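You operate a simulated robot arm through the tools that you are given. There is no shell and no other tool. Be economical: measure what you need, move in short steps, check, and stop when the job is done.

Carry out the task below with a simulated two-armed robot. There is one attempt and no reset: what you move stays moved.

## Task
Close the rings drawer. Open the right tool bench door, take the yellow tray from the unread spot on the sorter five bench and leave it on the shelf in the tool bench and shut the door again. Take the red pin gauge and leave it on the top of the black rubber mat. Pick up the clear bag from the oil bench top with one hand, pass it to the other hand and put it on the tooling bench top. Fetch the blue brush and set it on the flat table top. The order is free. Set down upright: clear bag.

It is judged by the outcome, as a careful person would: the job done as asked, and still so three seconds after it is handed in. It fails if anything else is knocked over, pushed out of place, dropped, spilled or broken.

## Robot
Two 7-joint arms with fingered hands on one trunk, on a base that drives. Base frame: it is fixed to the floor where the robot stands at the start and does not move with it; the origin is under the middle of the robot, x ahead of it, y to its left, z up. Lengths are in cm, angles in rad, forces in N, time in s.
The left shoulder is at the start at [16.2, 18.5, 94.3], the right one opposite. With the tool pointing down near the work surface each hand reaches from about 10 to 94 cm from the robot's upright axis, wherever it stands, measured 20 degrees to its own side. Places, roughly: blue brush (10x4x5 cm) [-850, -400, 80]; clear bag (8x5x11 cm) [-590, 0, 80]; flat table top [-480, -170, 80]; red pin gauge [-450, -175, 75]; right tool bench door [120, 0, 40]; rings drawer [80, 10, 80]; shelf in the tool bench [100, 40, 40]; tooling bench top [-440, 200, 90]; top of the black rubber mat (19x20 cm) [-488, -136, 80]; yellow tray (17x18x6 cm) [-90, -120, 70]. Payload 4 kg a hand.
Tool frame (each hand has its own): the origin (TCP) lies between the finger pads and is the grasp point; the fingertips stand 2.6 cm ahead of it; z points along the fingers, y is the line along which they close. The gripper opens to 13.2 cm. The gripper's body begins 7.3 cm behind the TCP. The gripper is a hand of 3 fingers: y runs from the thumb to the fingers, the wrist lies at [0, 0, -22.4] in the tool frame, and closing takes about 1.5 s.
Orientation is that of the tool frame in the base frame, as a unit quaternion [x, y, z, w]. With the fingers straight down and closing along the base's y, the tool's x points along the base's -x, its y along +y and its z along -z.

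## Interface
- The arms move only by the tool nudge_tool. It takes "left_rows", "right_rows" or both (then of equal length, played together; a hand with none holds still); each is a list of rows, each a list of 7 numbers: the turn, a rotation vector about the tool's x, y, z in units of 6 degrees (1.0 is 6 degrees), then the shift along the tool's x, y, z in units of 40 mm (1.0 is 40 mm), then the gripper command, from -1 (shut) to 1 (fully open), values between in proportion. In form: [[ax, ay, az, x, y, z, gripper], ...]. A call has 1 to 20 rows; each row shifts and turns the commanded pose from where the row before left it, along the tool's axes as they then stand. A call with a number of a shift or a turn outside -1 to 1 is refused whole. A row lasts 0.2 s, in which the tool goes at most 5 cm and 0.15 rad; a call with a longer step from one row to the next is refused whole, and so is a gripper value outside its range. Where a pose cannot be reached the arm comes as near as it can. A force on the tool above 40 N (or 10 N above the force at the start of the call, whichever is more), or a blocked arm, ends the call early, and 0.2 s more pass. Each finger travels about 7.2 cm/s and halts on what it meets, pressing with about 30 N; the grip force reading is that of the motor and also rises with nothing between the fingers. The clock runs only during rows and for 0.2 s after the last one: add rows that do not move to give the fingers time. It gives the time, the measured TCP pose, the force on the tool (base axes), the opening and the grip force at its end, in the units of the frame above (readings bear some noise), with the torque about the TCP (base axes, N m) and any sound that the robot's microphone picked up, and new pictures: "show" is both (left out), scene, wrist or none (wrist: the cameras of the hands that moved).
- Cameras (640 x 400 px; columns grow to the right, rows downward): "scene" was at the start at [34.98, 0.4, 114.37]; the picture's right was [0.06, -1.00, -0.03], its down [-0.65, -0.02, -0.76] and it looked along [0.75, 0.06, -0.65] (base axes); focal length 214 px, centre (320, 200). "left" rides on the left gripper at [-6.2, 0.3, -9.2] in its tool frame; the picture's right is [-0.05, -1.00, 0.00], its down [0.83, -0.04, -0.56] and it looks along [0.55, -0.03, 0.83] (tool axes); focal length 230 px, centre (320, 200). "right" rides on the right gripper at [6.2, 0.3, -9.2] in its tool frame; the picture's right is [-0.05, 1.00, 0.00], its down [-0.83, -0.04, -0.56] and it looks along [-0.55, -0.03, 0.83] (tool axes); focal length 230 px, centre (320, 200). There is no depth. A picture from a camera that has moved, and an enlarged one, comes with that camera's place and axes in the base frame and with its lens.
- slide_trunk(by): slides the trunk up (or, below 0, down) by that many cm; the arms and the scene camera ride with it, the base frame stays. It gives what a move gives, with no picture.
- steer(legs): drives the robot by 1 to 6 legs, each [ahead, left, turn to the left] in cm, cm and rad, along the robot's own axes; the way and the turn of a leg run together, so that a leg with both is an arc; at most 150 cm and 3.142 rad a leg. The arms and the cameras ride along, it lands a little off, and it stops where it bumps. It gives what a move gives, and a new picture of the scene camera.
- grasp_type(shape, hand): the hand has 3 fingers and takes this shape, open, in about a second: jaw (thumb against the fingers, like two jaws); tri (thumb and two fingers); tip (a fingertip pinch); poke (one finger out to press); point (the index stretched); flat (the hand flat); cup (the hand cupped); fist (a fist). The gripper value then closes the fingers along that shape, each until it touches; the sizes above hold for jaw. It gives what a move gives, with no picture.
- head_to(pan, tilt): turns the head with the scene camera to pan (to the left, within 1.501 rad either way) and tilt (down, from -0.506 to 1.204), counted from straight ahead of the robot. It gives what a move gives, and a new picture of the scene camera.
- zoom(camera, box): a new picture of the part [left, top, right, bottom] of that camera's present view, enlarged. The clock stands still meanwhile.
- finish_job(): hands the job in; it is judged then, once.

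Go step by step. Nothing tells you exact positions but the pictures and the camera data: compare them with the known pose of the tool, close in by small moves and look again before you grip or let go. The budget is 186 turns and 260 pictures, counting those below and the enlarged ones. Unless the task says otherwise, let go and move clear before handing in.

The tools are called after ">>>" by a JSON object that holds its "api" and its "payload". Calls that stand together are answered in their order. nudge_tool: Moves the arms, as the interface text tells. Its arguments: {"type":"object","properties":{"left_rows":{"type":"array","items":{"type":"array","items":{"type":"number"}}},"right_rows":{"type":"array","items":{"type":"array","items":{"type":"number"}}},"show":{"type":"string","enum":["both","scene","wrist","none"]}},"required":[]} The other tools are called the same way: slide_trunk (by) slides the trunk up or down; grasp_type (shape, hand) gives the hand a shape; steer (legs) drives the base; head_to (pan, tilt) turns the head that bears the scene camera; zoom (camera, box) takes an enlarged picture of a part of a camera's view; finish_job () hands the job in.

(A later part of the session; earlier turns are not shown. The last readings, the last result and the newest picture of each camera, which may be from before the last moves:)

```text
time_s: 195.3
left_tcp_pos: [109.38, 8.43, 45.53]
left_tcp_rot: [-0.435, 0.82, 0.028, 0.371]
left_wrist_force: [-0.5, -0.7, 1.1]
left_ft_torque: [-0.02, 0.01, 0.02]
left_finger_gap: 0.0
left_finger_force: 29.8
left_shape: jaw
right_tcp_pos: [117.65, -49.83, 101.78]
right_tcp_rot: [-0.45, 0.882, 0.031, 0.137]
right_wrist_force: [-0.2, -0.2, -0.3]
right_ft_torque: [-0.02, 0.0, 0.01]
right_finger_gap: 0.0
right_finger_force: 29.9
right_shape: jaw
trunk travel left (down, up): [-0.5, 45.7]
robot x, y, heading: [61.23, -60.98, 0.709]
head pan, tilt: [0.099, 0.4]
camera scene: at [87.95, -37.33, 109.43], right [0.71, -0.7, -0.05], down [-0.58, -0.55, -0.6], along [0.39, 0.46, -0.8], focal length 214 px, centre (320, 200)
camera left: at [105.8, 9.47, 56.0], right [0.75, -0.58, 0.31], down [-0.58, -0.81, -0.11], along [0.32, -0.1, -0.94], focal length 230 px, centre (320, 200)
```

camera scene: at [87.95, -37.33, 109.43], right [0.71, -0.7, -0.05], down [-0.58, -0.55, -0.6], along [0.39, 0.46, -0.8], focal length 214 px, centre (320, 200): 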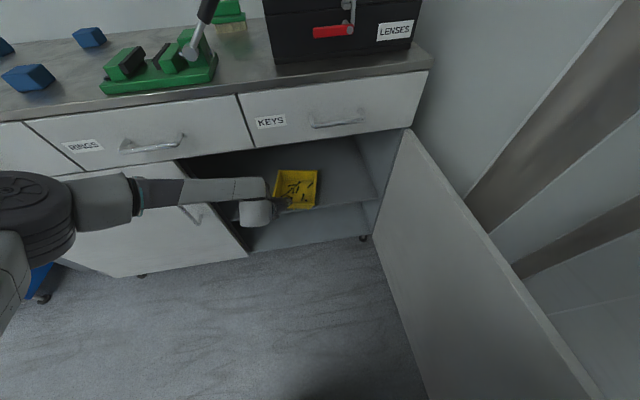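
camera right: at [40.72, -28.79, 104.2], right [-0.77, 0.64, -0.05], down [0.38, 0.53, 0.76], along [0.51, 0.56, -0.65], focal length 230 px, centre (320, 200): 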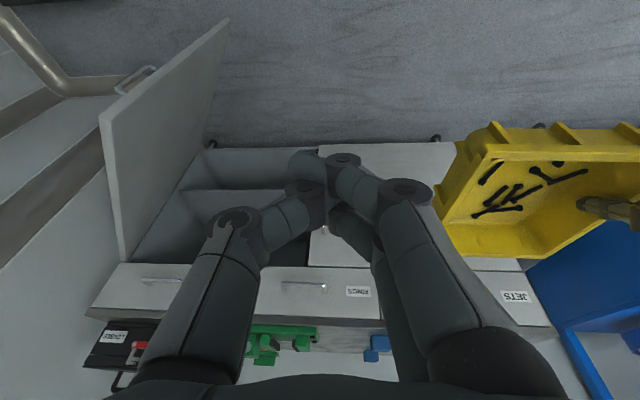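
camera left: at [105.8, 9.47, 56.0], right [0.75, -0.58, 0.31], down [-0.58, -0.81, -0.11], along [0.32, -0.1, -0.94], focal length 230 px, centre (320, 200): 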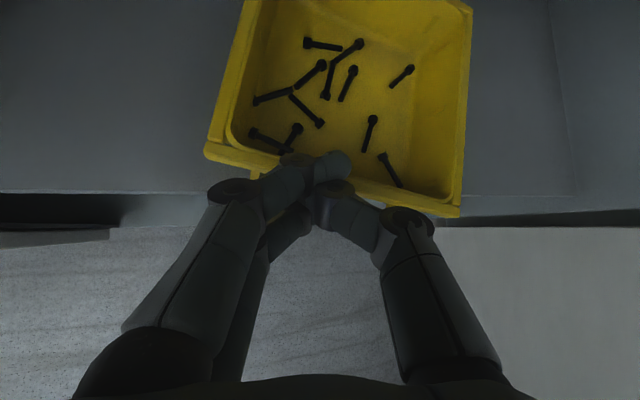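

Continuing the push a few cm, slightly more to the right side.

>>> {"api": "nudge_tool", "payload": {"left_rows": [[0, 0, 0, 0.3, 0, -0.26, -1], [0, 0, 0, 0.08, -0.48, 0.11, -1], [0, 0, 0, 0.08, -0.48, 0.11, -1], [0, 0, 0, -0.3, 0.01, 0.26, -1], [0, 0, 0, -0.235, 0.008, 0.203, -1], [0, 0, 0, -0.235, 0.008, 0.203, -1], [0, 0, 0, -0.235, 0.008, 0.203, -1], [0, 0, 0, -0.235, 0.008, 0.203, -1], [0, 0, 0, -0.235, 0.008, 0.203, -1]], "show": "wrist"}}

```text
time_s: 197.3
left_tcp_pos: [112.78, 11.0, 48.31]
left_tcp_rot: [-0.435, 0.82, 0.028, 0.371]
left_wrist_force: [0.3, 0.2, -0.6]
left_ft_torque: [0.01, 0.01, 0.0]
left_finger_gap: 0.0
left_finger_force: 29.8
left_shape: jaw
left hand out of reach, approached as far as the arm can: row 3, 4, 5, 6, 7, 8, 9
right_tcp_pos: [117.67, -49.89, 101.77]
right_tcp_rot: [-0.45, 0.882, 0.031, 0.136]
right_wrist_force: [0.0, 0.2, -0.2]
right_ft_torque: [-0.01, 0.04, 0.02]
right_finger_gap: 0.01
right_finger_force: 30.7
right_shape: jaw
trunk travel left (down, up): [-0.5, 45.7]
robot x, y, heading: [61.17, -61.11, 0.704]
head pan, tilt: [0.099, 0.4]
camera left: at [109.15, 11.97, 58.82], right [0.75, -0.58, 0.31], down [-0.58, -0.81, -0.11], along [0.32, -0.1, -0.94], focal length 230 px, centre (320, 200)
```

left: 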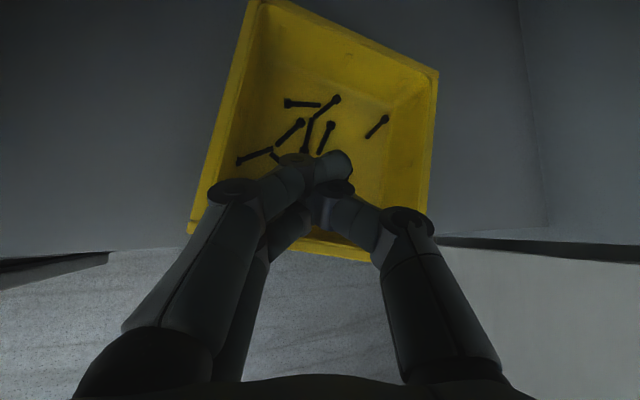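

The tray's front rim is now ~5–7 cm behind the door plane, fully on the shelf. Withdrawing the left hand upward and outward.

>>> {"api": "nudge_tool", "payload": {"left_rows": [[0, 0, 0, -0.3, -0.14, -0.36, -1], [0, 0, 0, -0.3, -0.14, -0.36, -1], [0, 0, 0, 0.7, -0.02, -0.6, -1], [0, 0, 0, 0.7, -0.02, -0.6, -1], [0, 0, 0, 0.7, -0.02, -0.6, -1], [0, 0, 0, 0.7, -0.02, -0.6, -1], [0, 0, 0, 0.7, -0.02, -0.6, -1], [0, 0, 0, 0.7, -0.02, -0.6, -1]], "show": "both"}}

```text
time_s: 199.1
left_tcp_pos: [98.38, -6.77, 52.28]
left_tcp_rot: [-0.435, 0.819, 0.029, 0.372]
left_wrist_force: [-0.4, -0.2, 0.2]
left_ft_torque: [0.0, -0.01, 0.03]
left_finger_gap: 0.01
left_finger_force: 29.5
left_shape: jaw
right_tcp_pos: [117.64, -49.81, 101.8]
right_tcp_rot: [-0.45, 0.882, 0.031, 0.136]
right_wrist_force: [0.4, 0.1, 0.7]
right_ft_torque: [-0.01, 0.02, -0.01]
right_finger_gap: 0.0
right_finger_force: 29.9
right_shape: jaw
trunk travel left (down, up): [-0.5, 45.7]
robot x, y, heading: [60.95, -61.39, 0.703]
head pan, tilt: [0.099, 0.4]
camera scene: at [87.96, -37.33, 109.43], right [0.71, -0.7, -0.05], down [-0.58, -0.55, -0.6], along [0.39, 0.46, -0.8], focal length 214 px, centre (320, 200)
camera left: at [94.89, -5.72, 62.72], right [0.75, -0.58, 0.31], down [-0.58, -0.81, -0.11], along [0.32, -0.09, -0.94], focal length 230 px, centre (320, 200)
```

scene: 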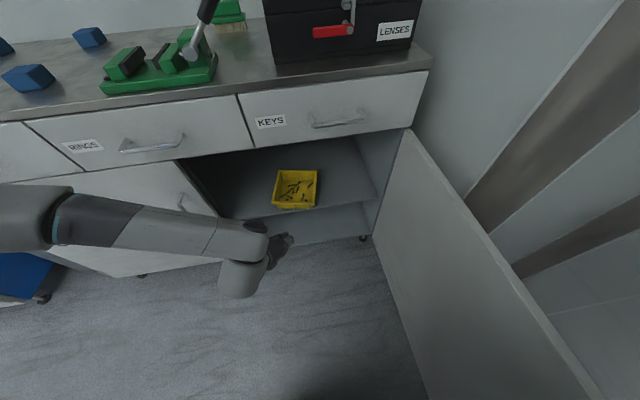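
left: 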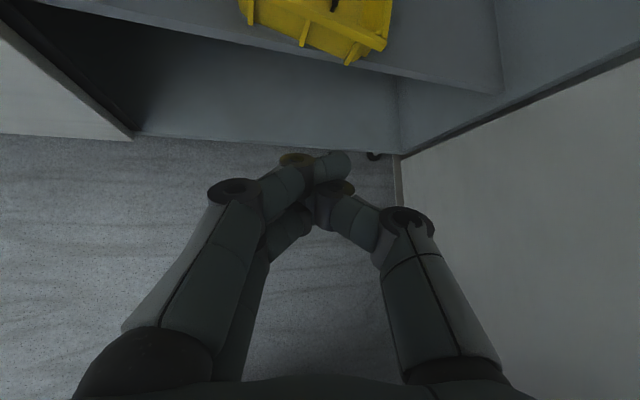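

Tray is safely on the shelf. Next: raise the left hand, back the base out of the door's swing.

>>> {"api": "nudge_tool", "payload": {"left_rows": [[0, 0, 0, -0.6, -0.26, -0.69, -1], [0, 0, 0, -0.6, -0.26, -0.69, -1], [0, 0, 0, -0.6, -0.26, -0.69, -1], [0, 0, 0, -0.6, -0.26, -0.69, -1], [0, 0, 0, -0.6, -0.26, -0.69, -1], [0, 0, 0, -0.6, -0.26, -0.69, -1], [0, 0, 0, -0.6, -0.26, -0.69, -1], [0, 0, 0, -0.6, -0.26, -0.69, -1], [0, 0, 0, -0.6, -0.26, -0.69, -1], [0, 0, 0, -0.6, -0.26, -0.69, -1], [0, 0, 0, 0.3, 0.7, -0.3, -1], [0, 0, 0, 0.3, 0.7, -0.3, -1], [0, 0, 0, 0.3, 0.7, -0.3, -1]], "show": "none"}}

>>> {"api": "steer", "payload": {"legs": [[-20, 0, 0]]}}

>>> {"api": "head_to", "payload": {"pan": -0.4, "tilt": 0.4}}

```text
time_s: 201.9
left_tcp_pos: [89.08, -4.96, 88.3]
left_tcp_rot: [-0.434, 0.82, 0.027, 0.373]
left_wrist_force: [-1.0, 0.5, 0.4]
left_ft_torque: [0.0, -0.04, -0.03]
left_finger_gap: 0.0
left_finger_force: 30.3
left_shape: jaw
right_tcp_pos: [117.57, -49.76, 101.82]
right_tcp_rot: [-0.45, 0.882, 0.03, 0.137]
right_wrist_force: [0.1, 0.5, 0.6]
right_ft_torque: [0.0, 0.03, 0.0]
right_finger_gap: 0.01
right_finger_force: 30.6
right_shape: jaw
trunk travel left (down, up): [-0.5, 45.7]
robot x, y, heading: [61.09, -61.4, 0.708]
head pan, tilt: [0.099, 0.4]
```

```text
time_s: 203.5
left_tcp_pos: [73.68, -18.37, 88.4]
left_tcp_rot: [-0.433, 0.82, 0.027, 0.372]
left_wrist_force: [0.0, -0.3, 0.1]
left_ft_torque: [-0.02, -0.02, 0.04]
left_finger_gap: 0.02
left_finger_force: 30.1
left_shape: jaw
right_tcp_pos: [102.06, -63.19, 101.92]
right_tcp_rot: [-0.448, 0.883, 0.032, 0.137]
right_wrist_force: [-0.3, -0.3, 0.6]
right_ft_torque: [0.04, -0.04, -0.01]
right_finger_gap: 0.0
right_finger_force: 29.7
right_shape: jaw
trunk travel left (down, up): [-0.5, 45.7]
robot x, y, heading: [45.48, -74.52, 0.701]
head pan, tilt: [0.099, 0.4]
camera scene: at [72.43, -50.64, 109.44], right [0.71, -0.7, -0.05], down [-0.58, -0.55, -0.6], along [0.4, 0.46, -0.8], focal length 214 px, centre (320, 200)
```

scene: 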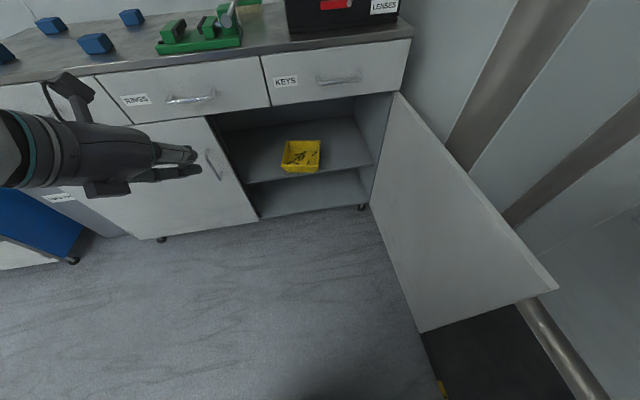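

```text
time_s: 204.4
left_tcp_pos: [73.77, -18.37, 88.23]
left_tcp_rot: [-0.433, 0.821, 0.026, 0.371]
left_wrist_force: [0.2, 0.9, 0.6]
left_ft_torque: [-0.01, -0.02, 0.02]
left_finger_gap: 0.0
left_finger_force: 29.9
left_shape: jaw
right_tcp_pos: [102.23, -63.2, 101.8]
right_tcp_rot: [-0.448, 0.883, 0.031, 0.136]
right_wrist_force: [0.4, -0.6, 0.1]
right_ft_torque: [0.0, -0.07, 0.0]
right_finger_gap: 0.0
right_finger_force: 30.3
right_shape: jaw
trunk travel left (down, up): [-0.5, 45.7]
robot x, y, heading: [45.54, -74.42, 0.703]
head pan, tilt: [-0.4, 0.4]
camera scene: at [74.96, -54.42, 109.77], right [0.34, -0.92, 0.2], down [-0.69, -0.38, -0.62], along [0.64, 0.07, -0.76], focal length 214 px, centre (320, 200)
```

scene: 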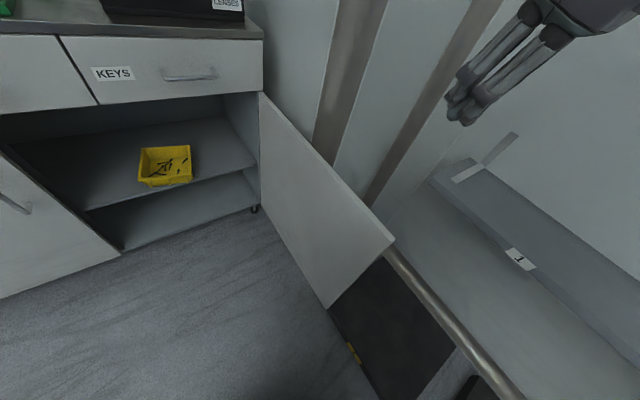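

The door's free edge is at about (103,-68). I'll bring the right hand over to its outer side and lower it there.

>>> {"api": "nudge_tool", "payload": {"right_rows": [[0, 0, 0, -0.34, -0.79, 0.1, -1], [0, 0, 0, -0.34, -0.79, 0.1, -1], [0, 0, 0, -0.34, -0.79, 0.1, -1], [0, 0, 0, -0.34, -0.79, 0.1, -1], [0, 0, 0, 0.26, 0, 0.907, -1], [0, 0, 0, 0.26, 0, 0.907, -1], [0, 0, 0, 0.26, 0, 0.907, -1], [0, 0, 0, 0.26, 0, 0.907, -1], [0, 0, 0, 0.26, 0, 0.907, -1]], "show": "scene"}}

```text
time_s: 206.4
left_tcp_pos: [73.91, -18.37, 88.19]
left_tcp_rot: [-0.433, 0.821, 0.028, 0.371]
left_wrist_force: [0.1, -0.1, 0.3]
left_ft_torque: [-0.03, 0.0, -0.01]
left_finger_gap: 0.0
left_finger_force: 30.4
left_shape: jaw
right_tcp_pos: [116.6, -67.53, 83.76]
right_tcp_rot: [-0.449, 0.883, 0.031, 0.137]
right_wrist_force: [1.1, 0.8, -0.4]
right_ft_torque: [0.02, -0.02, -0.01]
right_finger_gap: 0.0
right_finger_force: 30.1
right_shape: jaw
trunk travel left (down, up): [-0.5, 45.7]
robot x, y, heading: [45.81, -74.16, 0.701]
head pan, tilt: [-0.4, 0.4]
camera scene: at [75.03, -54.42, 109.74], right [0.34, -0.92, 0.2], down [-0.69, -0.38, -0.62], along [0.64, 0.07, -0.76], focal length 214 px, centre (320, 200)
```

scene: 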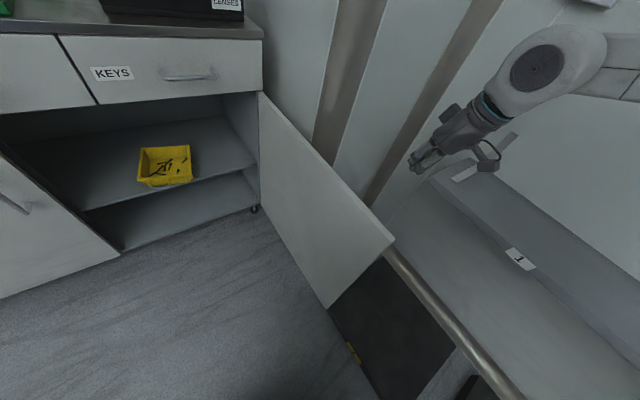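

Clear on the outer side. Lowering and then pushing the door toward closed.

>>> {"api": "nudge_tool", "payload": {"right_rows": [[0, 0, 0, 0.26, 0, 0.907, -1], [0, 0, 0, 0.26, 0, 0.907, -1], [0, 0, 0, 0.26, 0, 0.907, -1], [0, 0, 0, 0.26, 0, 0.907, -1], [0, 0, 0, 0.1, 0, 0.5, -1]], "show": "none"}}

>>> {"api": "nudge_tool", "payload": {"right_rows": [[0, 0, 0, 0, 0.4, 0, -1], [0, 0, 0, 0, 0.4, 0, -1], [0, 0, 0, 0, 0.4, 0, -1], [0, 0, 0, 0, 0.4, 0, -1], [0, 0, 0, 0, 0.4, 0, -1], [0, 0, 0, 0, 0.4, 0, -1], [0, 0, 0, 0, 0.4, 0, -1], [0, 0, 0, 0, 0.4, 0, -1], [0, 0, 0, 0, 0.4, 0, -1], [0, 0, 0, 0, 0.4, 0, -1], [0, 0, 0, 0, 0.4, 0, -1], [0, 0, 0, 0, 0.4, 0, -1], [0, 0, 0, 0, 0.4, 0, -1], [0, 0, 0, 0, 0.4, 0, -1], [0, 0, 0, 0, 0.4, 0, -1], [0, 0, 0, 0, 0.4, 0, -1], [0, 0, 0, 0, 0.4, 0, -1], [0, 0, 0, 0, 0.4, 0, -1]], "show": "scene"}}

```text
time_s: 207.6
left_tcp_pos: [73.84, -18.33, 88.05]
left_tcp_rot: [-0.433, 0.821, 0.027, 0.372]
left_wrist_force: [-0.8, -0.1, -0.6]
left_ft_torque: [0.0, -0.01, 0.0]
left_finger_gap: 0.01
left_finger_force: 29.9
left_shape: jaw
right_tcp_pos: [117.55, -67.65, 66.52]
right_tcp_rot: [-0.448, 0.883, 0.031, 0.136]
right_wrist_force: [0.4, -0.6, 0.3]
right_ft_torque: [-0.02, 0.03, 0.02]
right_finger_gap: 0.0
right_finger_force: 29.9
right_shape: jaw
trunk travel left (down, up): [-0.5, 45.7]
robot x, y, heading: [45.73, -74.75, 0.704]
head pan, tilt: [-0.4, 0.4]
```

```text
time_s: 211.4
left_tcp_pos: [73.91, -18.26, 88.28]
left_tcp_rot: [-0.432, 0.821, 0.026, 0.371]
left_wrist_force: [0.3, -0.4, -0.2]
left_ft_torque: [0.02, 0.03, 0.03]
left_finger_gap: 0.01
left_finger_force: 30.1
left_shape: jaw
right_tcp_pos: [94.62, -50.36, 64.72]
right_tcp_rot: [-0.448, 0.883, 0.031, 0.137]
right_wrist_force: [-0.5, -0.1, -0.1]
right_ft_torque: [0.0, 0.03, 0.0]
right_finger_gap: 0.01
right_finger_force: 30.6
right_shape: jaw
trunk travel left (down, up): [-0.5, 45.7]
robot x, y, heading: [45.3, -74.72, 0.703]
head pan, tilt: [-0.4, 0.4]
camera scene: at [74.99, -54.4, 109.75], right [0.34, -0.92, 0.2], down [-0.69, -0.38, -0.62], along [0.64, 0.07, -0.76], focal length 214 px, centre (320, 200)
```

scene: 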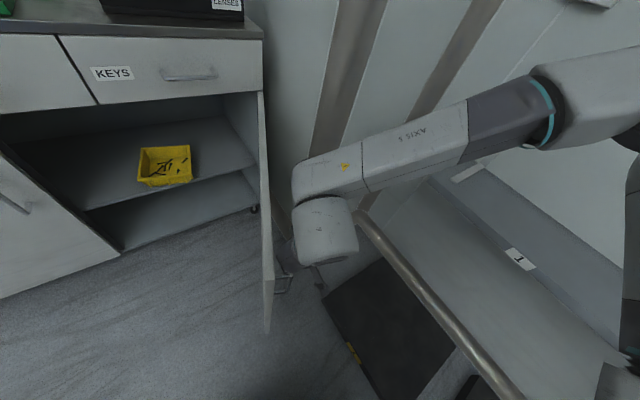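

Door is swinging closed. Continuing, now pushing left and ahead.

>>> {"api": "nudge_tool", "payload": {"right_rows": [[0, 0, 0, -0.2, 0.4, 0.05, -1], [0, 0, 0, -0.2, 0.4, 0.05, -1], [0, 0, 0, -0.2, 0.4, 0.05, -1], [0, 0, 0, -0.3, 0.4, 0.08, -1], [0, 0, 0, -0.3, 0.4, 0.08, -1], [0, 0, 0, -0.3, 0.4, 0.08, -1], [0, 0, 0, -0.4, 0.3, 0.11, -1], [0, 0, 0, -0.4, 0.3, 0.11, -1], [0, 0, 0, -0.4, 0.3, 0.11, -1], [0, 0, 0, -0.4, 0.3, 0.11, -1], [0, 0, 0, -0.4, 0.3, 0.11, -1], [0, 0, 0, -0.4, 0.2, 0.11, -1]], "show": "scene"}}

```text
time_s: 214.0
left_tcp_pos: [73.8, -18.31, 88.15]
left_tcp_rot: [-0.433, 0.821, 0.027, 0.371]
left_wrist_force: [0.1, 0.3, 0.0]
left_ft_torque: [-0.04, -0.01, -0.02]
left_finger_gap: 0.01
left_finger_force: 29.6
left_shape: jaw
right_tcp_pos: [91.73, -41.15, 64.56]
right_tcp_rot: [-0.448, 0.883, 0.031, 0.137]
right_wrist_force: [0.2, 0.1, -0.2]
right_ft_torque: [0.0, 0.0, -0.01]
right_finger_gap: 0.0
right_finger_force: 29.9
right_shape: jaw
right hand out of reach, approached as far as the arm can: row 5, 6, 7, 8, 9, 10, 11, 12
trunk travel left (down, up): [-0.5, 45.7]
robot x, y, heading: [45.29, -74.81, 0.703]
head pan, tilt: [-0.4, 0.4]
camera scene: at [74.97, -54.42, 109.76], right [0.34, -0.92, 0.2], down [-0.69, -0.38, -0.62], along [0.64, 0.07, -0.76], focal length 214 px, centre (320, 200)
```

scene: 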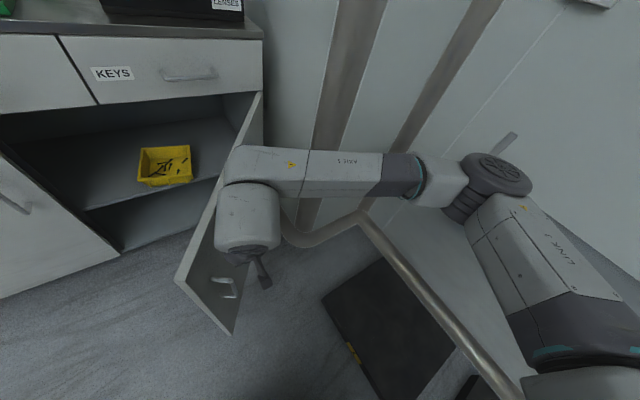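

Arm limit; I'll continue the push by driving the base left and slightly ahead.

>>> {"api": "steer", "payload": {"legs": [[8, 22, 0]]}}

```text
time_s: 215.8
left_tcp_pos: [65.36, 3.42, 88.16]
left_tcp_rot: [-0.436, 0.819, 0.029, 0.372]
left_wrist_force: [-1.1, -0.4, 0.4]
left_ft_torque: [-0.02, -0.02, -0.03]
left_finger_gap: 0.0
left_finger_force: 29.8
left_shape: jaw
right_tcp_pos: [83.77, -19.38, 64.42]
right_tcp_rot: [-0.452, 0.881, 0.033, 0.136]
right_wrist_force: [-0.2, -0.4, -0.5]
right_ft_torque: [-0.03, -0.04, -0.02]
right_finger_gap: 0.0
right_finger_force: 30.4
right_shape: jaw
trunk travel left (down, up): [-0.5, 45.7]
robot x, y, heading: [37.56, -53.01, 0.707]
head pan, tilt: [-0.4, 0.4]
camera scene: at [66.79, -32.64, 109.76], right [0.34, -0.92, 0.2], down [-0.69, -0.39, -0.62], along [0.64, 0.08, -0.76], focal length 214 px, centre (320, 200)
```

scene: 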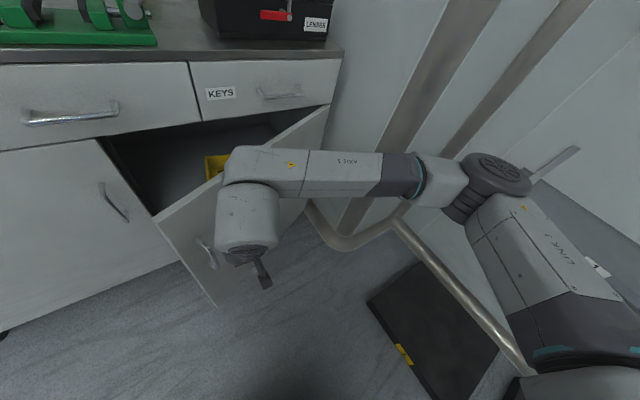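

Nearly closed. Pull the left hand back first, then keep driving ahead to close.

>>> {"api": "nudge_tool", "payload": {"left_rows": [[0, 0, 0, 0.3, -0.1, -0.9, -1], [0, 0, 0, 0.3, -0.1, -0.9, -1], [0, 0, 0, 0.3, -0.1, -0.9, -1], [0, 0, 0, 0.6, 0, -0.6, -1]], "show": "none"}}

>>> {"api": "steer", "payload": {"legs": [[15, 6, 0]]}}

```text
time_s: 216.8
left_tcp_pos: [57.64, -6.1, 93.83]
left_tcp_rot: [-0.422, 0.829, 0.045, 0.364]
left_wrist_force: [-0.5, 0.3, -1.2]
left_ft_torque: [-0.01, 0.02, 0.01]
left_finger_gap: 0.0
left_finger_force: 30.1
left_shape: jaw
left hand out of reach, approached as far as the arm can: row 4
right_tcp_pos: [83.72, -19.36, 64.33]
right_tcp_rot: [-0.452, 0.881, 0.033, 0.135]
right_wrist_force: [0.5, -0.4, -1.1]
right_ft_torque: [0.02, -0.03, 0.01]
right_finger_gap: 0.0
right_finger_force: 30.0
right_shape: jaw
trunk travel left (down, up): [-0.5, 45.7]
robot x, y, heading: [37.4, -52.82, 0.708]
head pan, tilt: [-0.4, 0.4]
```

```text
time_s: 218.2
left_tcp_pos: [65.16, 8.56, 93.83]
left_tcp_rot: [-0.423, 0.829, 0.045, 0.364]
left_wrist_force: [-0.4, 0.1, 0.0]
left_ft_torque: [0.03, -0.02, 0.01]
left_finger_gap: 0.01
left_finger_force: 29.9
left_shape: jaw
right_tcp_pos: [91.33, -4.55, 64.51]
right_tcp_rot: [-0.452, 0.881, 0.033, 0.136]
right_wrist_force: [-0.2, 0.2, -0.1]
right_ft_torque: [-0.05, -0.01, 0.0]
right_finger_gap: 0.02
right_finger_force: 29.5
right_shape: jaw
trunk travel left (down, up): [-0.5, 45.7]
robot x, y, heading: [45.26, -38.56, 0.717]
head pan, tilt: [-0.4, 0.4]
camera scene: at [74.57, -17.99, 109.73], right [0.35, -0.92, 0.2], down [-0.68, -0.39, -0.61], along [0.64, 0.08, -0.76], focal length 214 px, centre (320, 200)
```

scene: 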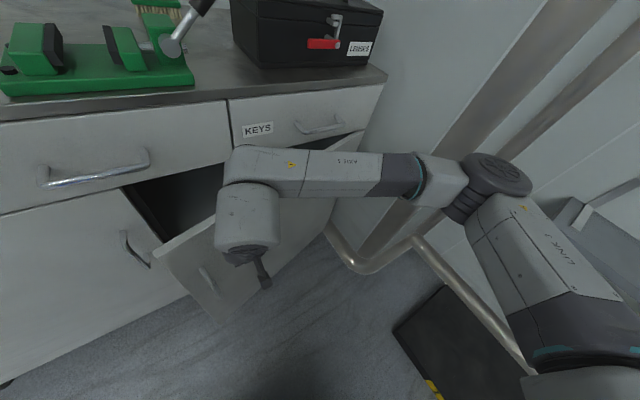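

About 10 cm of gap left. Tilting the hand forward to keep the wrist away from the drawers, then pushing the door shut.

>>> {"api": "nudge_tool", "payload": {"right_rows": [[0, 0, 0, 0.3, 0, 0, -1], [0, -1, 0, 0, 0, 0, -1], [0, -1, 0, 0, 0, 0, -1], [0, -1, 0, 0, 0, 0, -1], [0, -1, 0, 0, 0, 0, -1], [0, -1, 0, 0, 0, 0, -1], [0, 0, 0, -0.24, 0, 0.25, -1], [0, 0, 0, -0.24, 0, 0.25, -1], [0, 0, 0, -0.24, 0, 0.25, -1], [0, 0, 0, -0.24, 0, 0.25, -1], [0, 0, 0, -0.24, 0, 0.25, -1], [0, 0, 0, -0.24, 0, 0.25, -1], [0, 0, 0, -0.24, 0, 0.25, -1], [0, 0, 0, -0.24, 0, 0.25, -1], [0, 0, 0, -0.24, 0, 0.25, -1]], "show": "scene"}}

```text
time_s: 221.4
left_tcp_pos: [65.11, 8.53, 93.85]
left_tcp_rot: [-0.423, 0.828, 0.046, 0.364]
left_wrist_force: [-0.2, 0.2, 0.7]
left_ft_torque: [0.01, 0.0, 0.02]
left_finger_gap: 0.0
left_finger_force: 30.4
left_shape: jaw
right_tcp_pos: [99.64, 4.74, 65.09]
right_tcp_rot: [-0.43, 0.815, 0.15, 0.359]
right_wrist_force: [0.1, -0.1, 0.1]
right_ft_torque: [-0.01, 0.0, 0.0]
right_finger_gap: 0.0
right_finger_force: 30.4
right_shape: jaw
right hand out of reach, approached as far as the arm can: row 6
trunk travel left (down, up): [-0.5, 45.7]
robot x, y, heading: [44.99, -38.19, 0.713]
head pan, tilt: [-0.4, 0.4]
camera scene: at [74.57, -18.07, 109.74], right [0.35, -0.92, 0.2], down [-0.68, -0.39, -0.62], along [0.64, 0.08, -0.76], focal length 214 px, centre (320, 200)
```

scene: 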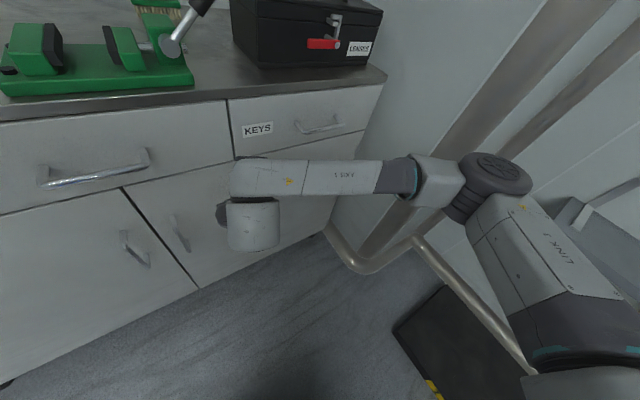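

Almost flush; pushing a bit more until it stops.

>>> {"api": "nudge_tool", "payload": {"right_rows": [[0, 0, 0, -0.2, 0, 0.2, -1], [0, 0, 0, -0.2, 0, 0.2, -1], [0, 0, 0, -0.2, 0, 0.2, -1], [0, 0, 0, -0.2, 0, 0.2, -1], [0, 0, 0, -0.2, 0, 0.2, -1]], "show": "scene"}}

```text
time_s: 222.7
left_tcp_pos: [65.02, 8.36, 94.01]
left_tcp_rot: [-0.422, 0.829, 0.045, 0.365]
left_wrist_force: [-0.6, 0.3, 0.0]
left_ft_torque: [0.02, -0.01, 0.01]
left_finger_gap: 0.01
left_finger_force: 29.9
left_shape: jaw
right_tcp_pos: [102.96, 6.86, 65.26]
right_tcp_rot: [-0.435, 0.816, 0.151, 0.35]
right_wrist_force: [-7.5, -8.4, 2.3]
right_ft_torque: [0.07, -0.1, -0.12]
right_finger_gap: 0.0
right_finger_force: 30.1
right_shape: jaw
right hand out of reach, approached as far as the arm can: row 2, 3, 4, 5
trunk travel left (down, up): [-0.5, 45.7]
robot x, y, heading: [45.35, -38.52, 0.711]
head pan, tilt: [-0.4, 0.4]
stopped in row 5 (right hand): the force on the tool passed its limit at 42 N (the readings are from after the stop); the commanded pose is now the measured one
camera scene: at [74.4, -18.22, 109.82], right [0.35, -0.92, 0.2], down [-0.68, -0.39, -0.62], along [0.64, 0.08, -0.76], focal length 214 px, centre (320, 200)
```

scene: 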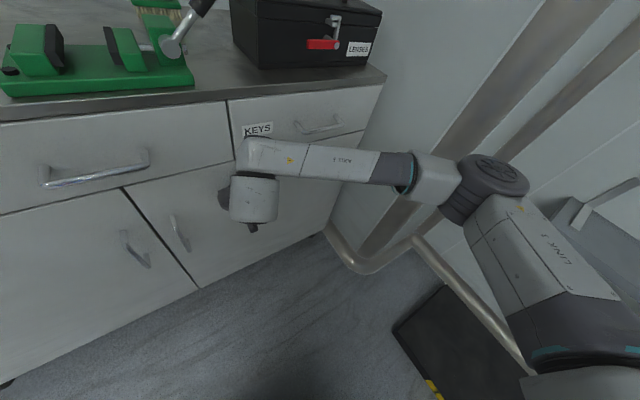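

The door has closed with resistance. Backing the hand off and checking.

>>> {"api": "nudge_tool", "payload": {"right_rows": [[0, 0, 0, 0.6, 0, -0.6, -1], [0, 0, 0, 0.7, 0, -0.7, -1], [0, 0, 0, 0.7, 0, -0.7, -1], [0, 0, 0, 0.7, 0, -0.7, -1], [0, 0, 0, 0, 0, -0.9, -1], [0, 0, 0, -0.6, 0, -0.7, -1], [0, 0, 0, -0.7, 0, -0.7, -1], [0, 0, 0, -0.7, 0, -0.7, -1], [0, 0, 0, -0.7, 0, -0.7, -1]], "show": "none"}}

>>> {"api": "steer", "payload": {"legs": [[-25, 0, 0]]}}

>>> {"api": "head_to", "payload": {"pan": 0.2, "tilt": 0.2}}

```text
time_s: 224.7
left_tcp_pos: [64.95, 8.27, 93.97]
left_tcp_rot: [-0.423, 0.828, 0.045, 0.365]
left_wrist_force: [0.1, -0.1, 0.3]
left_ft_torque: [0.0, 0.0, -0.01]
left_finger_gap: 0.01
left_finger_force: 30.2
left_shape: jaw
right_tcp_pos: [91.55, -7.24, 83.37]
right_tcp_rot: [-0.433, 0.816, 0.15, 0.353]
right_wrist_force: [-0.5, 0.0, 0.0]
right_ft_torque: [0.01, -0.01, -0.01]
right_finger_gap: 0.02
right_finger_force: 29.7
right_shape: jaw
trunk travel left (down, up): [-0.5, 45.7]
robot x, y, heading: [45.07, -38.36, 0.716]
head pan, tilt: [-0.4, 0.4]
```

```text
time_s: 226.5
left_tcp_pos: [46.18, -8.02, 93.97]
left_tcp_rot: [-0.42, 0.83, 0.045, 0.365]
left_wrist_force: [0.7, 0.8, -0.3]
left_ft_torque: [-0.01, 0.03, -0.03]
left_finger_gap: 0.0
left_finger_force: 30.1
left_shape: jaw
right_tcp_pos: [72.79, -23.71, 83.28]
right_tcp_rot: [-0.431, 0.817, 0.149, 0.352]
right_wrist_force: [0.5, -0.5, 0.2]
right_ft_torque: [0.01, -0.01, 0.02]
right_finger_gap: 0.0
right_finger_force: 29.7
right_shape: jaw
trunk travel left (down, up): [-0.5, 45.7]
robot x, y, heading: [26.17, -54.93, 0.704]
head pan, tilt: [-0.4, 0.4]
camera scene: at [55.47, -34.67, 109.79], right [0.34, -0.92, 0.2], down [-0.69, -0.39, -0.62], along [0.64, 0.08, -0.76], focal length 214 px, centre (320, 200)
```

scene: 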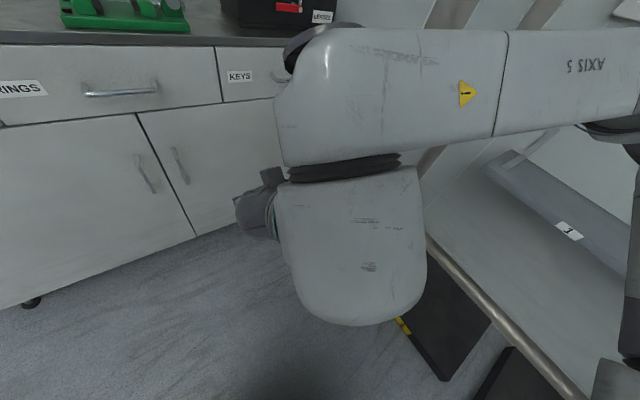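

```text
time_s: 227.5
left_tcp_pos: [46.27, -8.07, 93.97]
left_tcp_rot: [-0.421, 0.829, 0.044, 0.365]
left_wrist_force: [0.2, 0.4, -0.2]
left_ft_torque: [-0.02, 0.0, -0.01]
left_finger_gap: 0.0
left_finger_force: 30.2
left_shape: jaw
right_tcp_pos: [72.82, -23.56, 83.26]
right_tcp_rot: [-0.431, 0.817, 0.149, 0.352]
right_wrist_force: [-0.3, -0.9, -0.2]
right_ft_torque: [0.02, -0.03, -0.03]
right_finger_gap: 0.02
right_finger_force: 30.1
right_shape: jaw
trunk travel left (down, up): [-0.5, 45.7]
robot x, y, heading: [26.03, -54.57, 0.704]
head pan, tilt: [0.201, 0.201]
camera scene: at [53.09, -29.53, 111.07], right [0.77, -0.63, -0.1], down [-0.48, -0.46, -0.75], along [0.43, 0.62, -0.66], focal length 214 px, centre (320, 200)
```

scene: 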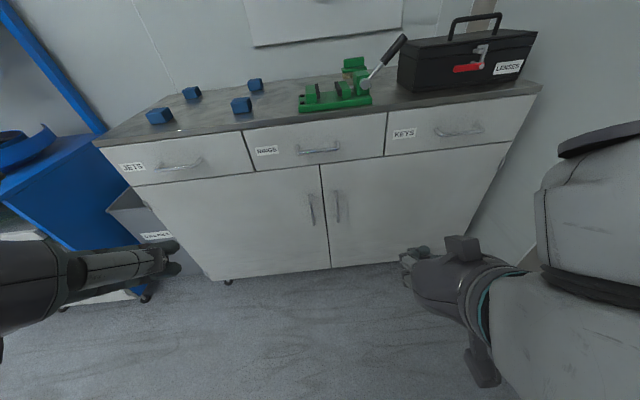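

Drawer and door are both shut; that part is done. Now I tuck both arms into a tool-down travel pose.

>>> {"api": "nudge_tool", "payload": {"left_rows": [[-0.305, 0.846, 0, 0, 0, -0.3, 0], [-0.305, 0.846, 0, 0, 0, -0.3, 0], [-0.305, 0.846, 0, 0, 0, -0.3, 0], [-0.305, 0.846, 0, 0, 0, -0.3, 0], [-0.305, 0.846, 0, 0, 0, -0.3, 0], [-0.305, 0.846, 0, 0, 0, -0.3, 0], [-0.305, 0.846, 0, 0, 0, -0.3, 0], [-0.305, 0.846, 0, 0, 0, -0.3, 0], [0, 0, 0, 0.2, 0, 0, 0], [0, 0, 0, 0.2, 0, 0, 0], [0, 0, 0, 0, 0, 0, 0], [0, 0, 0, 0, 0, 0, 0], [0, 0, 0, 0, 0, 0, 0]], "right_rows": [[0, 0.95, 0, 0, 0, -0.4, 0], [0, 0.95, 0, 0, 0, -0.4, 0], [0, 0.95, 0, 0, 0, -0.4, 0], [0, 0.95, 0, 0, 0, -0.4, 0], [0, 0.95, 0, 0, 0, -0.4, 0], [0, 0.95, 0, 0, 0, -0.4, 0], [0, 0.95, 0, 0, 0, -0.4, 0], [0, 0.95, 0, 0, 0, -0.4, 0], [0, 0, 0, 0.5, 0, -0.6, 0], [0, 0, 0, 0.7, 0, -0.6, 0], [0, 0, 0, 0.7, 0, 0, 0], [0, 0, 0, 0.7, 0, 0, 0], [0, 0, 0, 0.7, 0, 0, 0]], "show": "none"}}

>>> {"api": "steer", "payload": {"legs": [[0, 0, 2.4]]}}

>>> {"api": "head_to", "payload": {"pan": 0.0, "tilt": -0.25}}

```text
time_s: 230.3
left_tcp_pos: [42.15, -11.44, 102.54]
left_tcp_rot: [-0.452, 0.892, 0.0, -0.001]
left_wrist_force: [0.2, 0.0, 0.2]
left_ft_torque: [-0.02, -0.01, -0.03]
left_finger_gap: 6.56
left_finger_force: 0.0
left_shape: jaw
right_tcp_pos: [61.56, -38.24, 99.78]
right_tcp_rot: [-0.456, 0.89, -0.03, 0.009]
right_wrist_force: [0.5, 0.1, -0.3]
right_ft_torque: [0.03, 0.03, -0.04]
right_finger_gap: 6.58
right_finger_force: 0.0
right_shape: jaw
right hand out of reach, approached as far as the arm can: row 8
trunk travel left (down, up): [-0.5, 45.7]
robot x, y, heading: [26.18, -54.66, 0.709]
head pan, tilt: [0.201, 0.201]
```

```text
time_s: 236.3
left_tcp_pos: [-15.57, -74.51, 102.47]
left_tcp_rot: [0.997, 0.082, 0.001, 0.0]
left_wrist_force: [0.0, -0.1, -0.7]
left_ft_torque: [0.02, 0.01, 0.01]
left_finger_gap: 6.56
left_finger_force: 0.1
left_shape: jaw
right_tcp_pos: [-10.94, -41.83, 99.55]
right_tcp_rot: [0.996, 0.086, 0.004, -0.031]
right_wrist_force: [-0.3, -0.6, 0.2]
right_ft_torque: [-0.02, 0.05, 0.01]
right_finger_gap: 6.57
right_finger_force: 0.1
right_shape: jaw
trunk travel left (down, up): [-0.5, 45.7]
robot x, y, heading: [25.96, -54.9, 3.076]
head pan, tilt: [0.201, 0.201]
camera scene: at [-10.88, -54.42, 111.07], right [-0.11, 0.99, -0.1], down [0.66, 0.0, -0.75], along [-0.74, -0.15, -0.66], focal length 214 px, centre (320, 200)
```

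scene: 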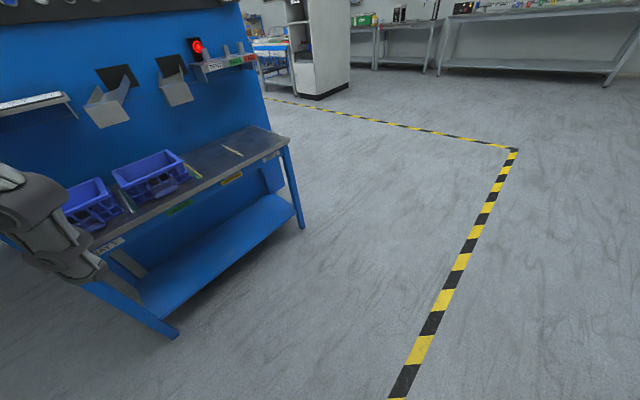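

```text
time_s: 237.2
left_tcp_pos: [-15.49, -74.65, 102.45]
left_tcp_rot: [0.997, 0.082, 0.001, 0.0]
left_wrist_force: [-0.2, 0.1, 0.0]
left_ft_torque: [-0.01, -0.05, -0.01]
left_finger_gap: 6.54
left_finger_force: 0.1
left_shape: jaw
right_tcp_pos: [-10.95, -41.94, 99.68]
right_tcp_rot: [0.996, 0.086, 0.004, -0.03]
right_wrist_force: [0.9, -0.3, -1.0]
right_ft_torque: [-0.03, -0.01, 0.03]
right_finger_gap: 6.56
right_finger_force: 0.1
right_shape: jaw
trunk travel left (down, up): [-0.5, 45.7]
robot x, y, heading: [26.25, -54.5, 3.077]
head pan, tilt: [0.0, -0.25]
camera scene: at [-11.88, -52.49, 115.02], right [0.07, 1.0, 0.0], down [0.27, -0.02, -0.96], along [-0.96, 0.06, -0.27], focal length 214 px, centre (320, 200)
```

scene: 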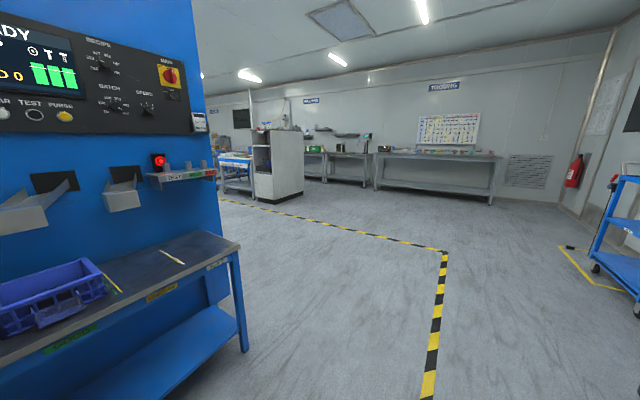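

Sorter is close on my left; I'll shift right and drive along the aisle toward the far area.

>>> {"api": "steer", "payload": {"legs": [[0, -50, 0], [150, 0, 0], [130, 0, 0]]}}

>>> {"api": "head_to", "payload": {"pan": 0.6, "tilt": -0.1}}

```text
time_s: 253.0
left_tcp_pos: [-284.01, -2.45, 102.45]
left_tcp_rot: [0.997, 0.082, 0.001, 0.0]
left_wrist_force: [-0.1, -0.1, 0.0]
left_ft_torque: [-0.02, -0.01, -0.06]
left_finger_gap: 6.54
left_finger_force: 0.0
left_shape: jaw
right_tcp_pos: [-279.45, 30.19, 99.71]
right_tcp_rot: [0.996, 0.086, 0.003, -0.03]
right_wrist_force: [-0.2, 0.8, -0.9]
right_ft_torque: [0.01, 0.01, 0.0]
right_finger_gap: 6.57
right_finger_force: 0.0
right_shape: jaw
trunk travel left (down, up): [-0.5, 45.7]
robot x, y, heading: [-242.3, 17.37, 3.071]
head pan, tilt: [0.0, -0.25]
camera scene: at [-280.26, 19.51, 115.03], right [0.07, 1.0, 0.0], down [0.27, -0.02, -0.96], along [-0.96, 0.07, -0.27], focal length 214 px, centre (320, 200)
```

scene: 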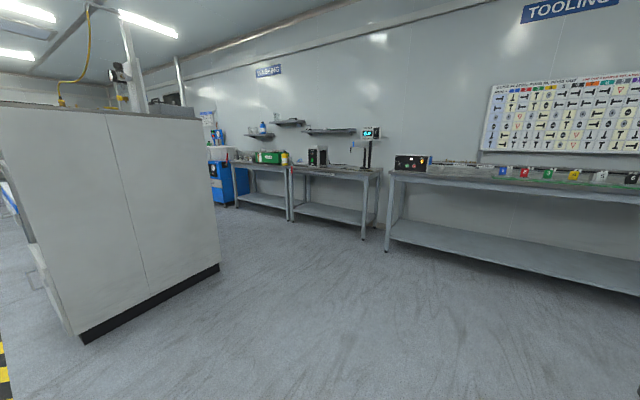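

```text
time_s: 254.0
left_tcp_pos: [-284.07, -2.56, 102.55]
left_tcp_rot: [0.997, 0.082, 0.001, 0.0]
left_wrist_force: [-0.4, -0.3, -0.3]
left_ft_torque: [-0.01, -0.01, 0.04]
left_finger_gap: 6.56
left_finger_force: 0.1
left_shape: jaw
right_tcp_pos: [-279.26, 30.19, 99.62]
right_tcp_rot: [0.996, 0.086, 0.004, -0.031]
right_wrist_force: [0.1, 0.7, -0.2]
right_ft_torque: [-0.01, -0.05, 0.0]
right_finger_gap: 6.58
right_finger_force: 0.0
right_shape: jaw
trunk travel left (down, up): [-0.5, 45.7]
robot x, y, heading: [-242.42, 17.16, 3.073]
head pan, tilt: [0.6, -0.099]
camera scene: at [-279.15, 14.51, 114.4], right [-0.43, 0.86, -0.28], down [0.42, -0.09, -0.9], along [-0.8, -0.51, -0.33], focal length 214 px, centre (320, 200)
```

scene: 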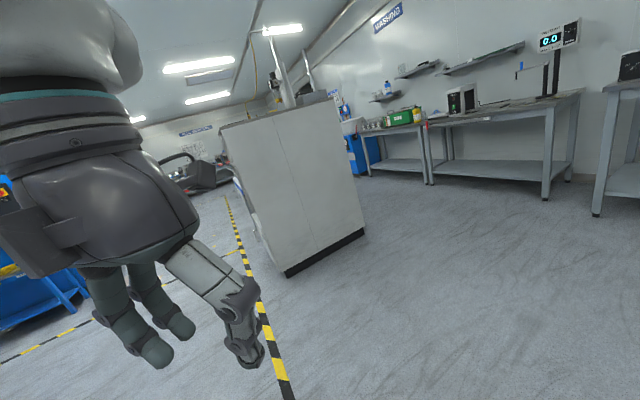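

The table with gauge and mat must be beyond the white cabinet on its left side. Driving left (in -y) to see it.

>>> {"api": "steer", "payload": {"legs": [[20, 130, 0]]}}

>>> {"api": "head_to", "payload": {"pan": 0.1, "tilt": 0.0}}

```text
time_s: 260.8
left_tcp_pos: [-315.34, -133.56, 102.44]
left_tcp_rot: [0.998, 0.069, 0.001, 0.001]
left_wrist_force: [0.4, 0.3, -0.7]
left_ft_torque: [0.06, -0.02, 0.01]
left_finger_gap: 6.5
left_finger_force: 0.0
left_shape: jaw
right_tcp_pos: [-309.79, -100.97, 99.68]
right_tcp_rot: [0.997, 0.074, 0.004, -0.029]
right_wrist_force: [0.4, 0.0, -0.3]
right_ft_torque: [-0.03, 0.02, -0.01]
right_finger_gap: 6.56
right_finger_force: 0.0
right_shape: jaw
trunk travel left (down, up): [-0.5, 45.7]
robot x, y, heading: [-273.08, -114.79, 3.052]
head pan, tilt: [0.6, -0.099]
camera scene: at [-310.02, -116.58, 114.4], right [-0.41, 0.87, -0.28], down [0.42, -0.1, -0.9], along [-0.81, -0.49, -0.33], focal length 214 px, centre (320, 200)
```

scene: 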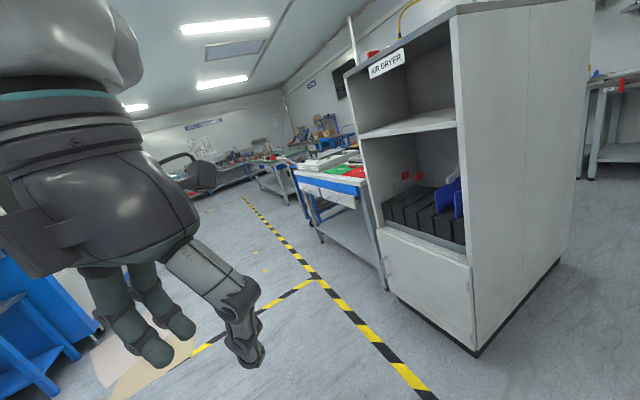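

```text
time_s: 261.8
left_tcp_pos: [-315.29, -133.48, 102.54]
left_tcp_rot: [0.998, 0.069, 0.001, 0.0]
left_wrist_force: [0.1, 0.4, -0.5]
left_ft_torque: [-0.01, 0.01, -0.04]
left_finger_gap: 6.56
left_finger_force: 0.0
left_shape: jaw
right_tcp_pos: [-309.78, -101.02, 99.63]
right_tcp_rot: [0.997, 0.073, 0.004, -0.031]
right_wrist_force: [0.2, 0.4, -0.3]
right_ft_torque: [0.0, -0.05, 0.03]
right_finger_gap: 6.57
right_finger_force: 0.2
right_shape: jaw
trunk travel left (down, up): [-0.5, 45.7]
robot x, y, heading: [-272.98, -114.74, 3.05]
head pan, tilt: [0.099, 0.0]
camera scene: at [-310.72, -112.45, 112.75], right [0.01, 1.0, -0.05], down [0.5, -0.05, -0.86], along [-0.87, -0.02, -0.5], focal length 214 px, centre (320, 200)
```

scene: 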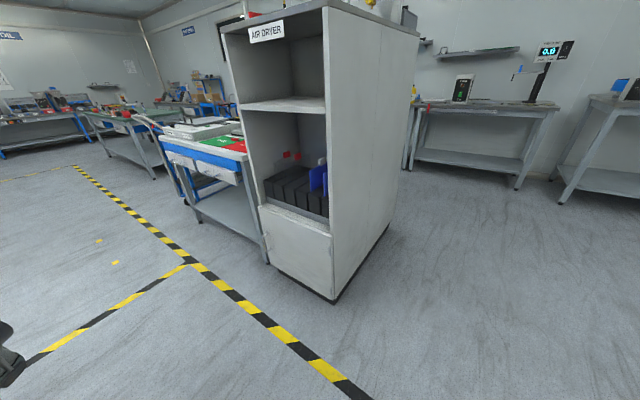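

The flat table adjoins the air dryer and runs away along (-0.57,-0.82). I'll drive to its front and face it.

>>> {"api": "steer", "payload": {"legs": [[54, 55, 0], [54, 55, 0], [0, 0, -0.55]]}}

>>> {"api": "head_to", "payload": {"pan": 0.0, "tilt": 0.2}}

```text
time_s: 271.2
left_tcp_pos: [-437.18, -205.32, 102.5]
left_tcp_rot: [0.978, -0.21, 0.002, 0.0]
left_wrist_force: [-0.2, 0.1, 0.1]
left_ft_torque: [0.01, 0.0, 0.02]
left_finger_gap: 6.56
left_finger_force: 0.0
left_shape: jaw
right_tcp_pos: [-415.17, -180.69, 99.72]
right_tcp_rot: [0.978, -0.206, 0.012, -0.028]
right_wrist_force: [0.4, -0.4, 0.2]
right_ft_torque: [0.01, 0.01, 0.0]
right_finger_gap: 6.59
right_finger_force: 0.0
right_shape: jaw
trunk travel left (down, up): [-0.5, 45.7]
robot x, y, heading: [-391.55, -212.19, 2.489]
head pan, tilt: [0.099, 0.0]
camera scene: at [-421.87, -189.95, 112.75], right [0.54, 0.84, -0.05], down [0.4, -0.31, -0.86], along [-0.74, 0.44, -0.5], focal length 214 px, centre (320, 200)
```

scene: 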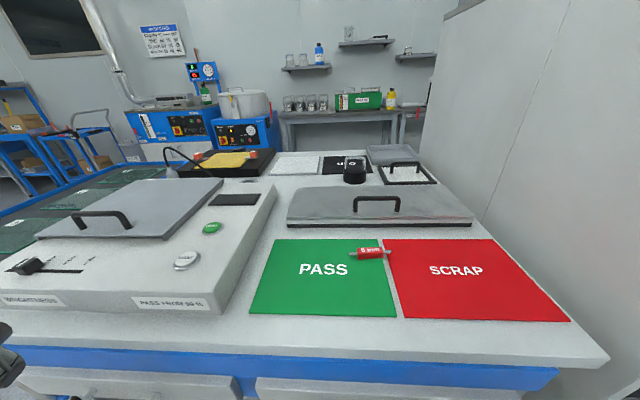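

```text
time_s: 271.9
left_tcp_pos: [-437.23, -205.25, 102.5]
left_tcp_rot: [0.978, -0.209, 0.001, 0.001]
left_wrist_force: [0.3, 0.7, 0.1]
left_ft_torque: [0.02, 0.01, 0.01]
left_finger_gap: 6.56
left_finger_force: 0.1
left_shape: jaw
right_tcp_pos: [-415.05, -180.7, 99.72]
right_tcp_rot: [0.978, -0.206, 0.012, -0.029]
right_wrist_force: [0.6, -0.4, 0.4]
right_ft_torque: [-0.01, -0.01, 0.0]
right_finger_gap: 6.56
right_finger_force: 0.0
right_shape: jaw
trunk travel left (down, up): [-0.5, 45.7]
robot x, y, heading: [-391.24, -211.85, 2.489]
head pan, tilt: [0.0, 0.201]
camera scene: at [-420.87, -189.65, 110.98], right [0.61, 0.79, 0.0], down [0.53, -0.4, -0.75], along [-0.59, 0.45, -0.66], focal length 214 px, centre (320, 200)
```

scene: 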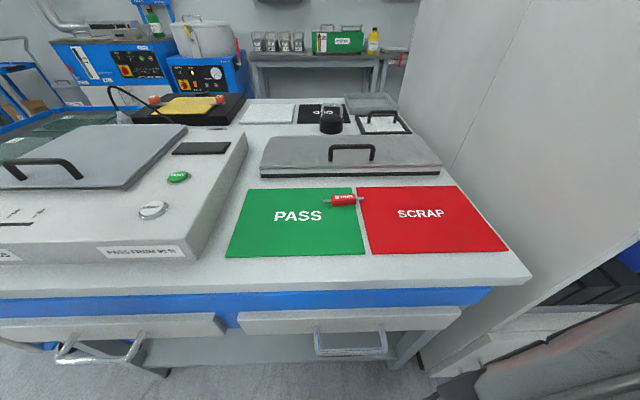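

The red pin gauge lies across the PASS/SCRAP border; the black mat is further back on the table. Zooming on the gauge and the mat.

>>> {"api": "zoom", "payload": {"camera": "scene", "box": [240, 90, 440, 215]}}

```text
3.20 times, centred on (340, 152) of scene
camera zoom: at [-420.87, -189.65, 110.98], right [0.61, 0.79, 0.0], down [0.53, -0.4, -0.75], along [-0.59, 0.45, -0.66], focal length 686 px, centre (256, 352)
```

zoom: 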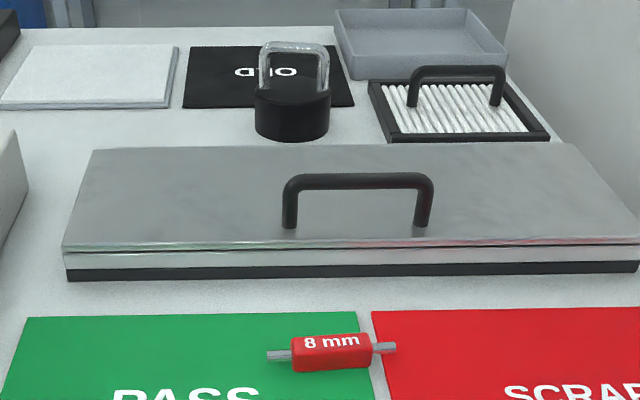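

The gauge is an ~11 cm long bar lying crosswise (left-right), so the hand must close fore-aft. Moving closer and turning the right hand 90°.

>>> {"api": "steer", "payload": {"legs": [[10, 6, 0]]}}

>>> {"api": "nudge_tool", "payload": {"right_rows": [[0, 0, 1, -0.5, 0, 0, 0], [0, 0, 1, 0, 0, 0, 0], [0, 0, 1, 0, 0, 0, 0], [0, 0, 1, 0, 0, 0, 0], [0, 0, 1, 0, 0, 0, 0], [0, 0, 1, 0, 0, 0, 0], [0, 0, 1, 0, 0, 0, 0], [0, 0, 1, 0, 0, 0, 0], [0, 0, 1, 0, 0, 0, 0], [0, 0, 1, 0, 0, 0, 0], [0, 0, 1, 0, 0, 0, 0], [0, 0, 1, 0, 0, 0, 0], [0, 0, 1, 0, 0, 0, 0], [0, 0, 1, 0, 0, 0, 0], [0, 0, 1, 0, 0, 0, 0]], "show": "wrist"}}

```text
time_s: 273.1
left_tcp_pos: [-448.65, -204.44, 102.46]
left_tcp_rot: [0.978, -0.209, 0.002, 0.0]
left_wrist_force: [0.7, -0.2, -0.3]
left_ft_torque: [0.02, -0.02, 0.01]
left_finger_gap: 6.55
left_finger_force: 0.0
left_shape: jaw
right_tcp_pos: [-426.73, -179.64, 99.76]
right_tcp_rot: [0.978, -0.204, 0.013, -0.028]
right_wrist_force: [-1.2, -0.4, 0.4]
right_ft_torque: [0.02, 0.0, -0.01]
right_finger_gap: 6.6
right_finger_force: 0.1
right_shape: jaw
trunk travel left (down, up): [-0.5, 45.7]
robot x, y, heading: [-402.88, -211.04, 2.489]
head pan, tilt: [0.0, 0.201]
camera scene: at [-432.5, -188.57, 110.97], right [0.61, 0.8, 0.0], down [0.53, -0.4, -0.75], along [-0.59, 0.45, -0.67], focal length 214 px, centre (320, 200)
```

scene: 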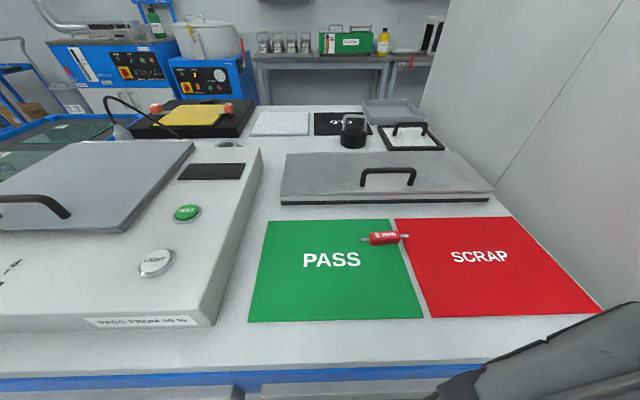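

```text
time_s: 276.3
left_tcp_pos: [-448.51, -204.27, 102.49]
left_tcp_rot: [0.978, -0.208, 0.001, 0.0]
left_wrist_force: [-0.1, -0.4, 0.3]
left_ft_torque: [0.01, -0.03, 0.01]
left_finger_gap: 6.55
left_finger_force: 0.0
left_shape: jaw
right_tcp_pos: [-412.39, -157.5, 100.99]
right_tcp_rot: [-0.552, 0.834, 0.011, 0.026]
right_wrist_force: [0.4, 0.2, -0.1]
right_ft_torque: [-0.03, 0.02, -0.01]
right_finger_gap: 6.57
right_finger_force: 0.0
right_shape: jaw
right hand out of reach, approached as far as the arm can: row 7, 8, 9, 10, 11, 12, 13, 14, 15
trunk travel left (down, up): [-0.5, 45.7]
robot x, y, heading: [-402.91, -211.04, 2.493]
head pan, tilt: [0.0, 0.201]
camera right: at [-415.41, -163.28, 109.86], right [-0.9, 0.44, -0.01], down [0.34, 0.72, 0.6], along [0.27, 0.54, -0.8], focal length 230 px, centre (320, 200)
```

right: 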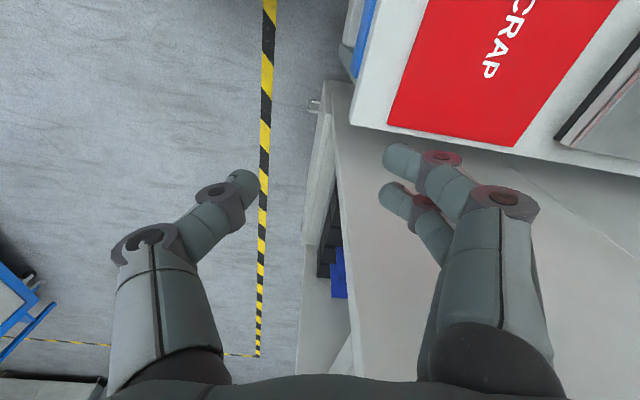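

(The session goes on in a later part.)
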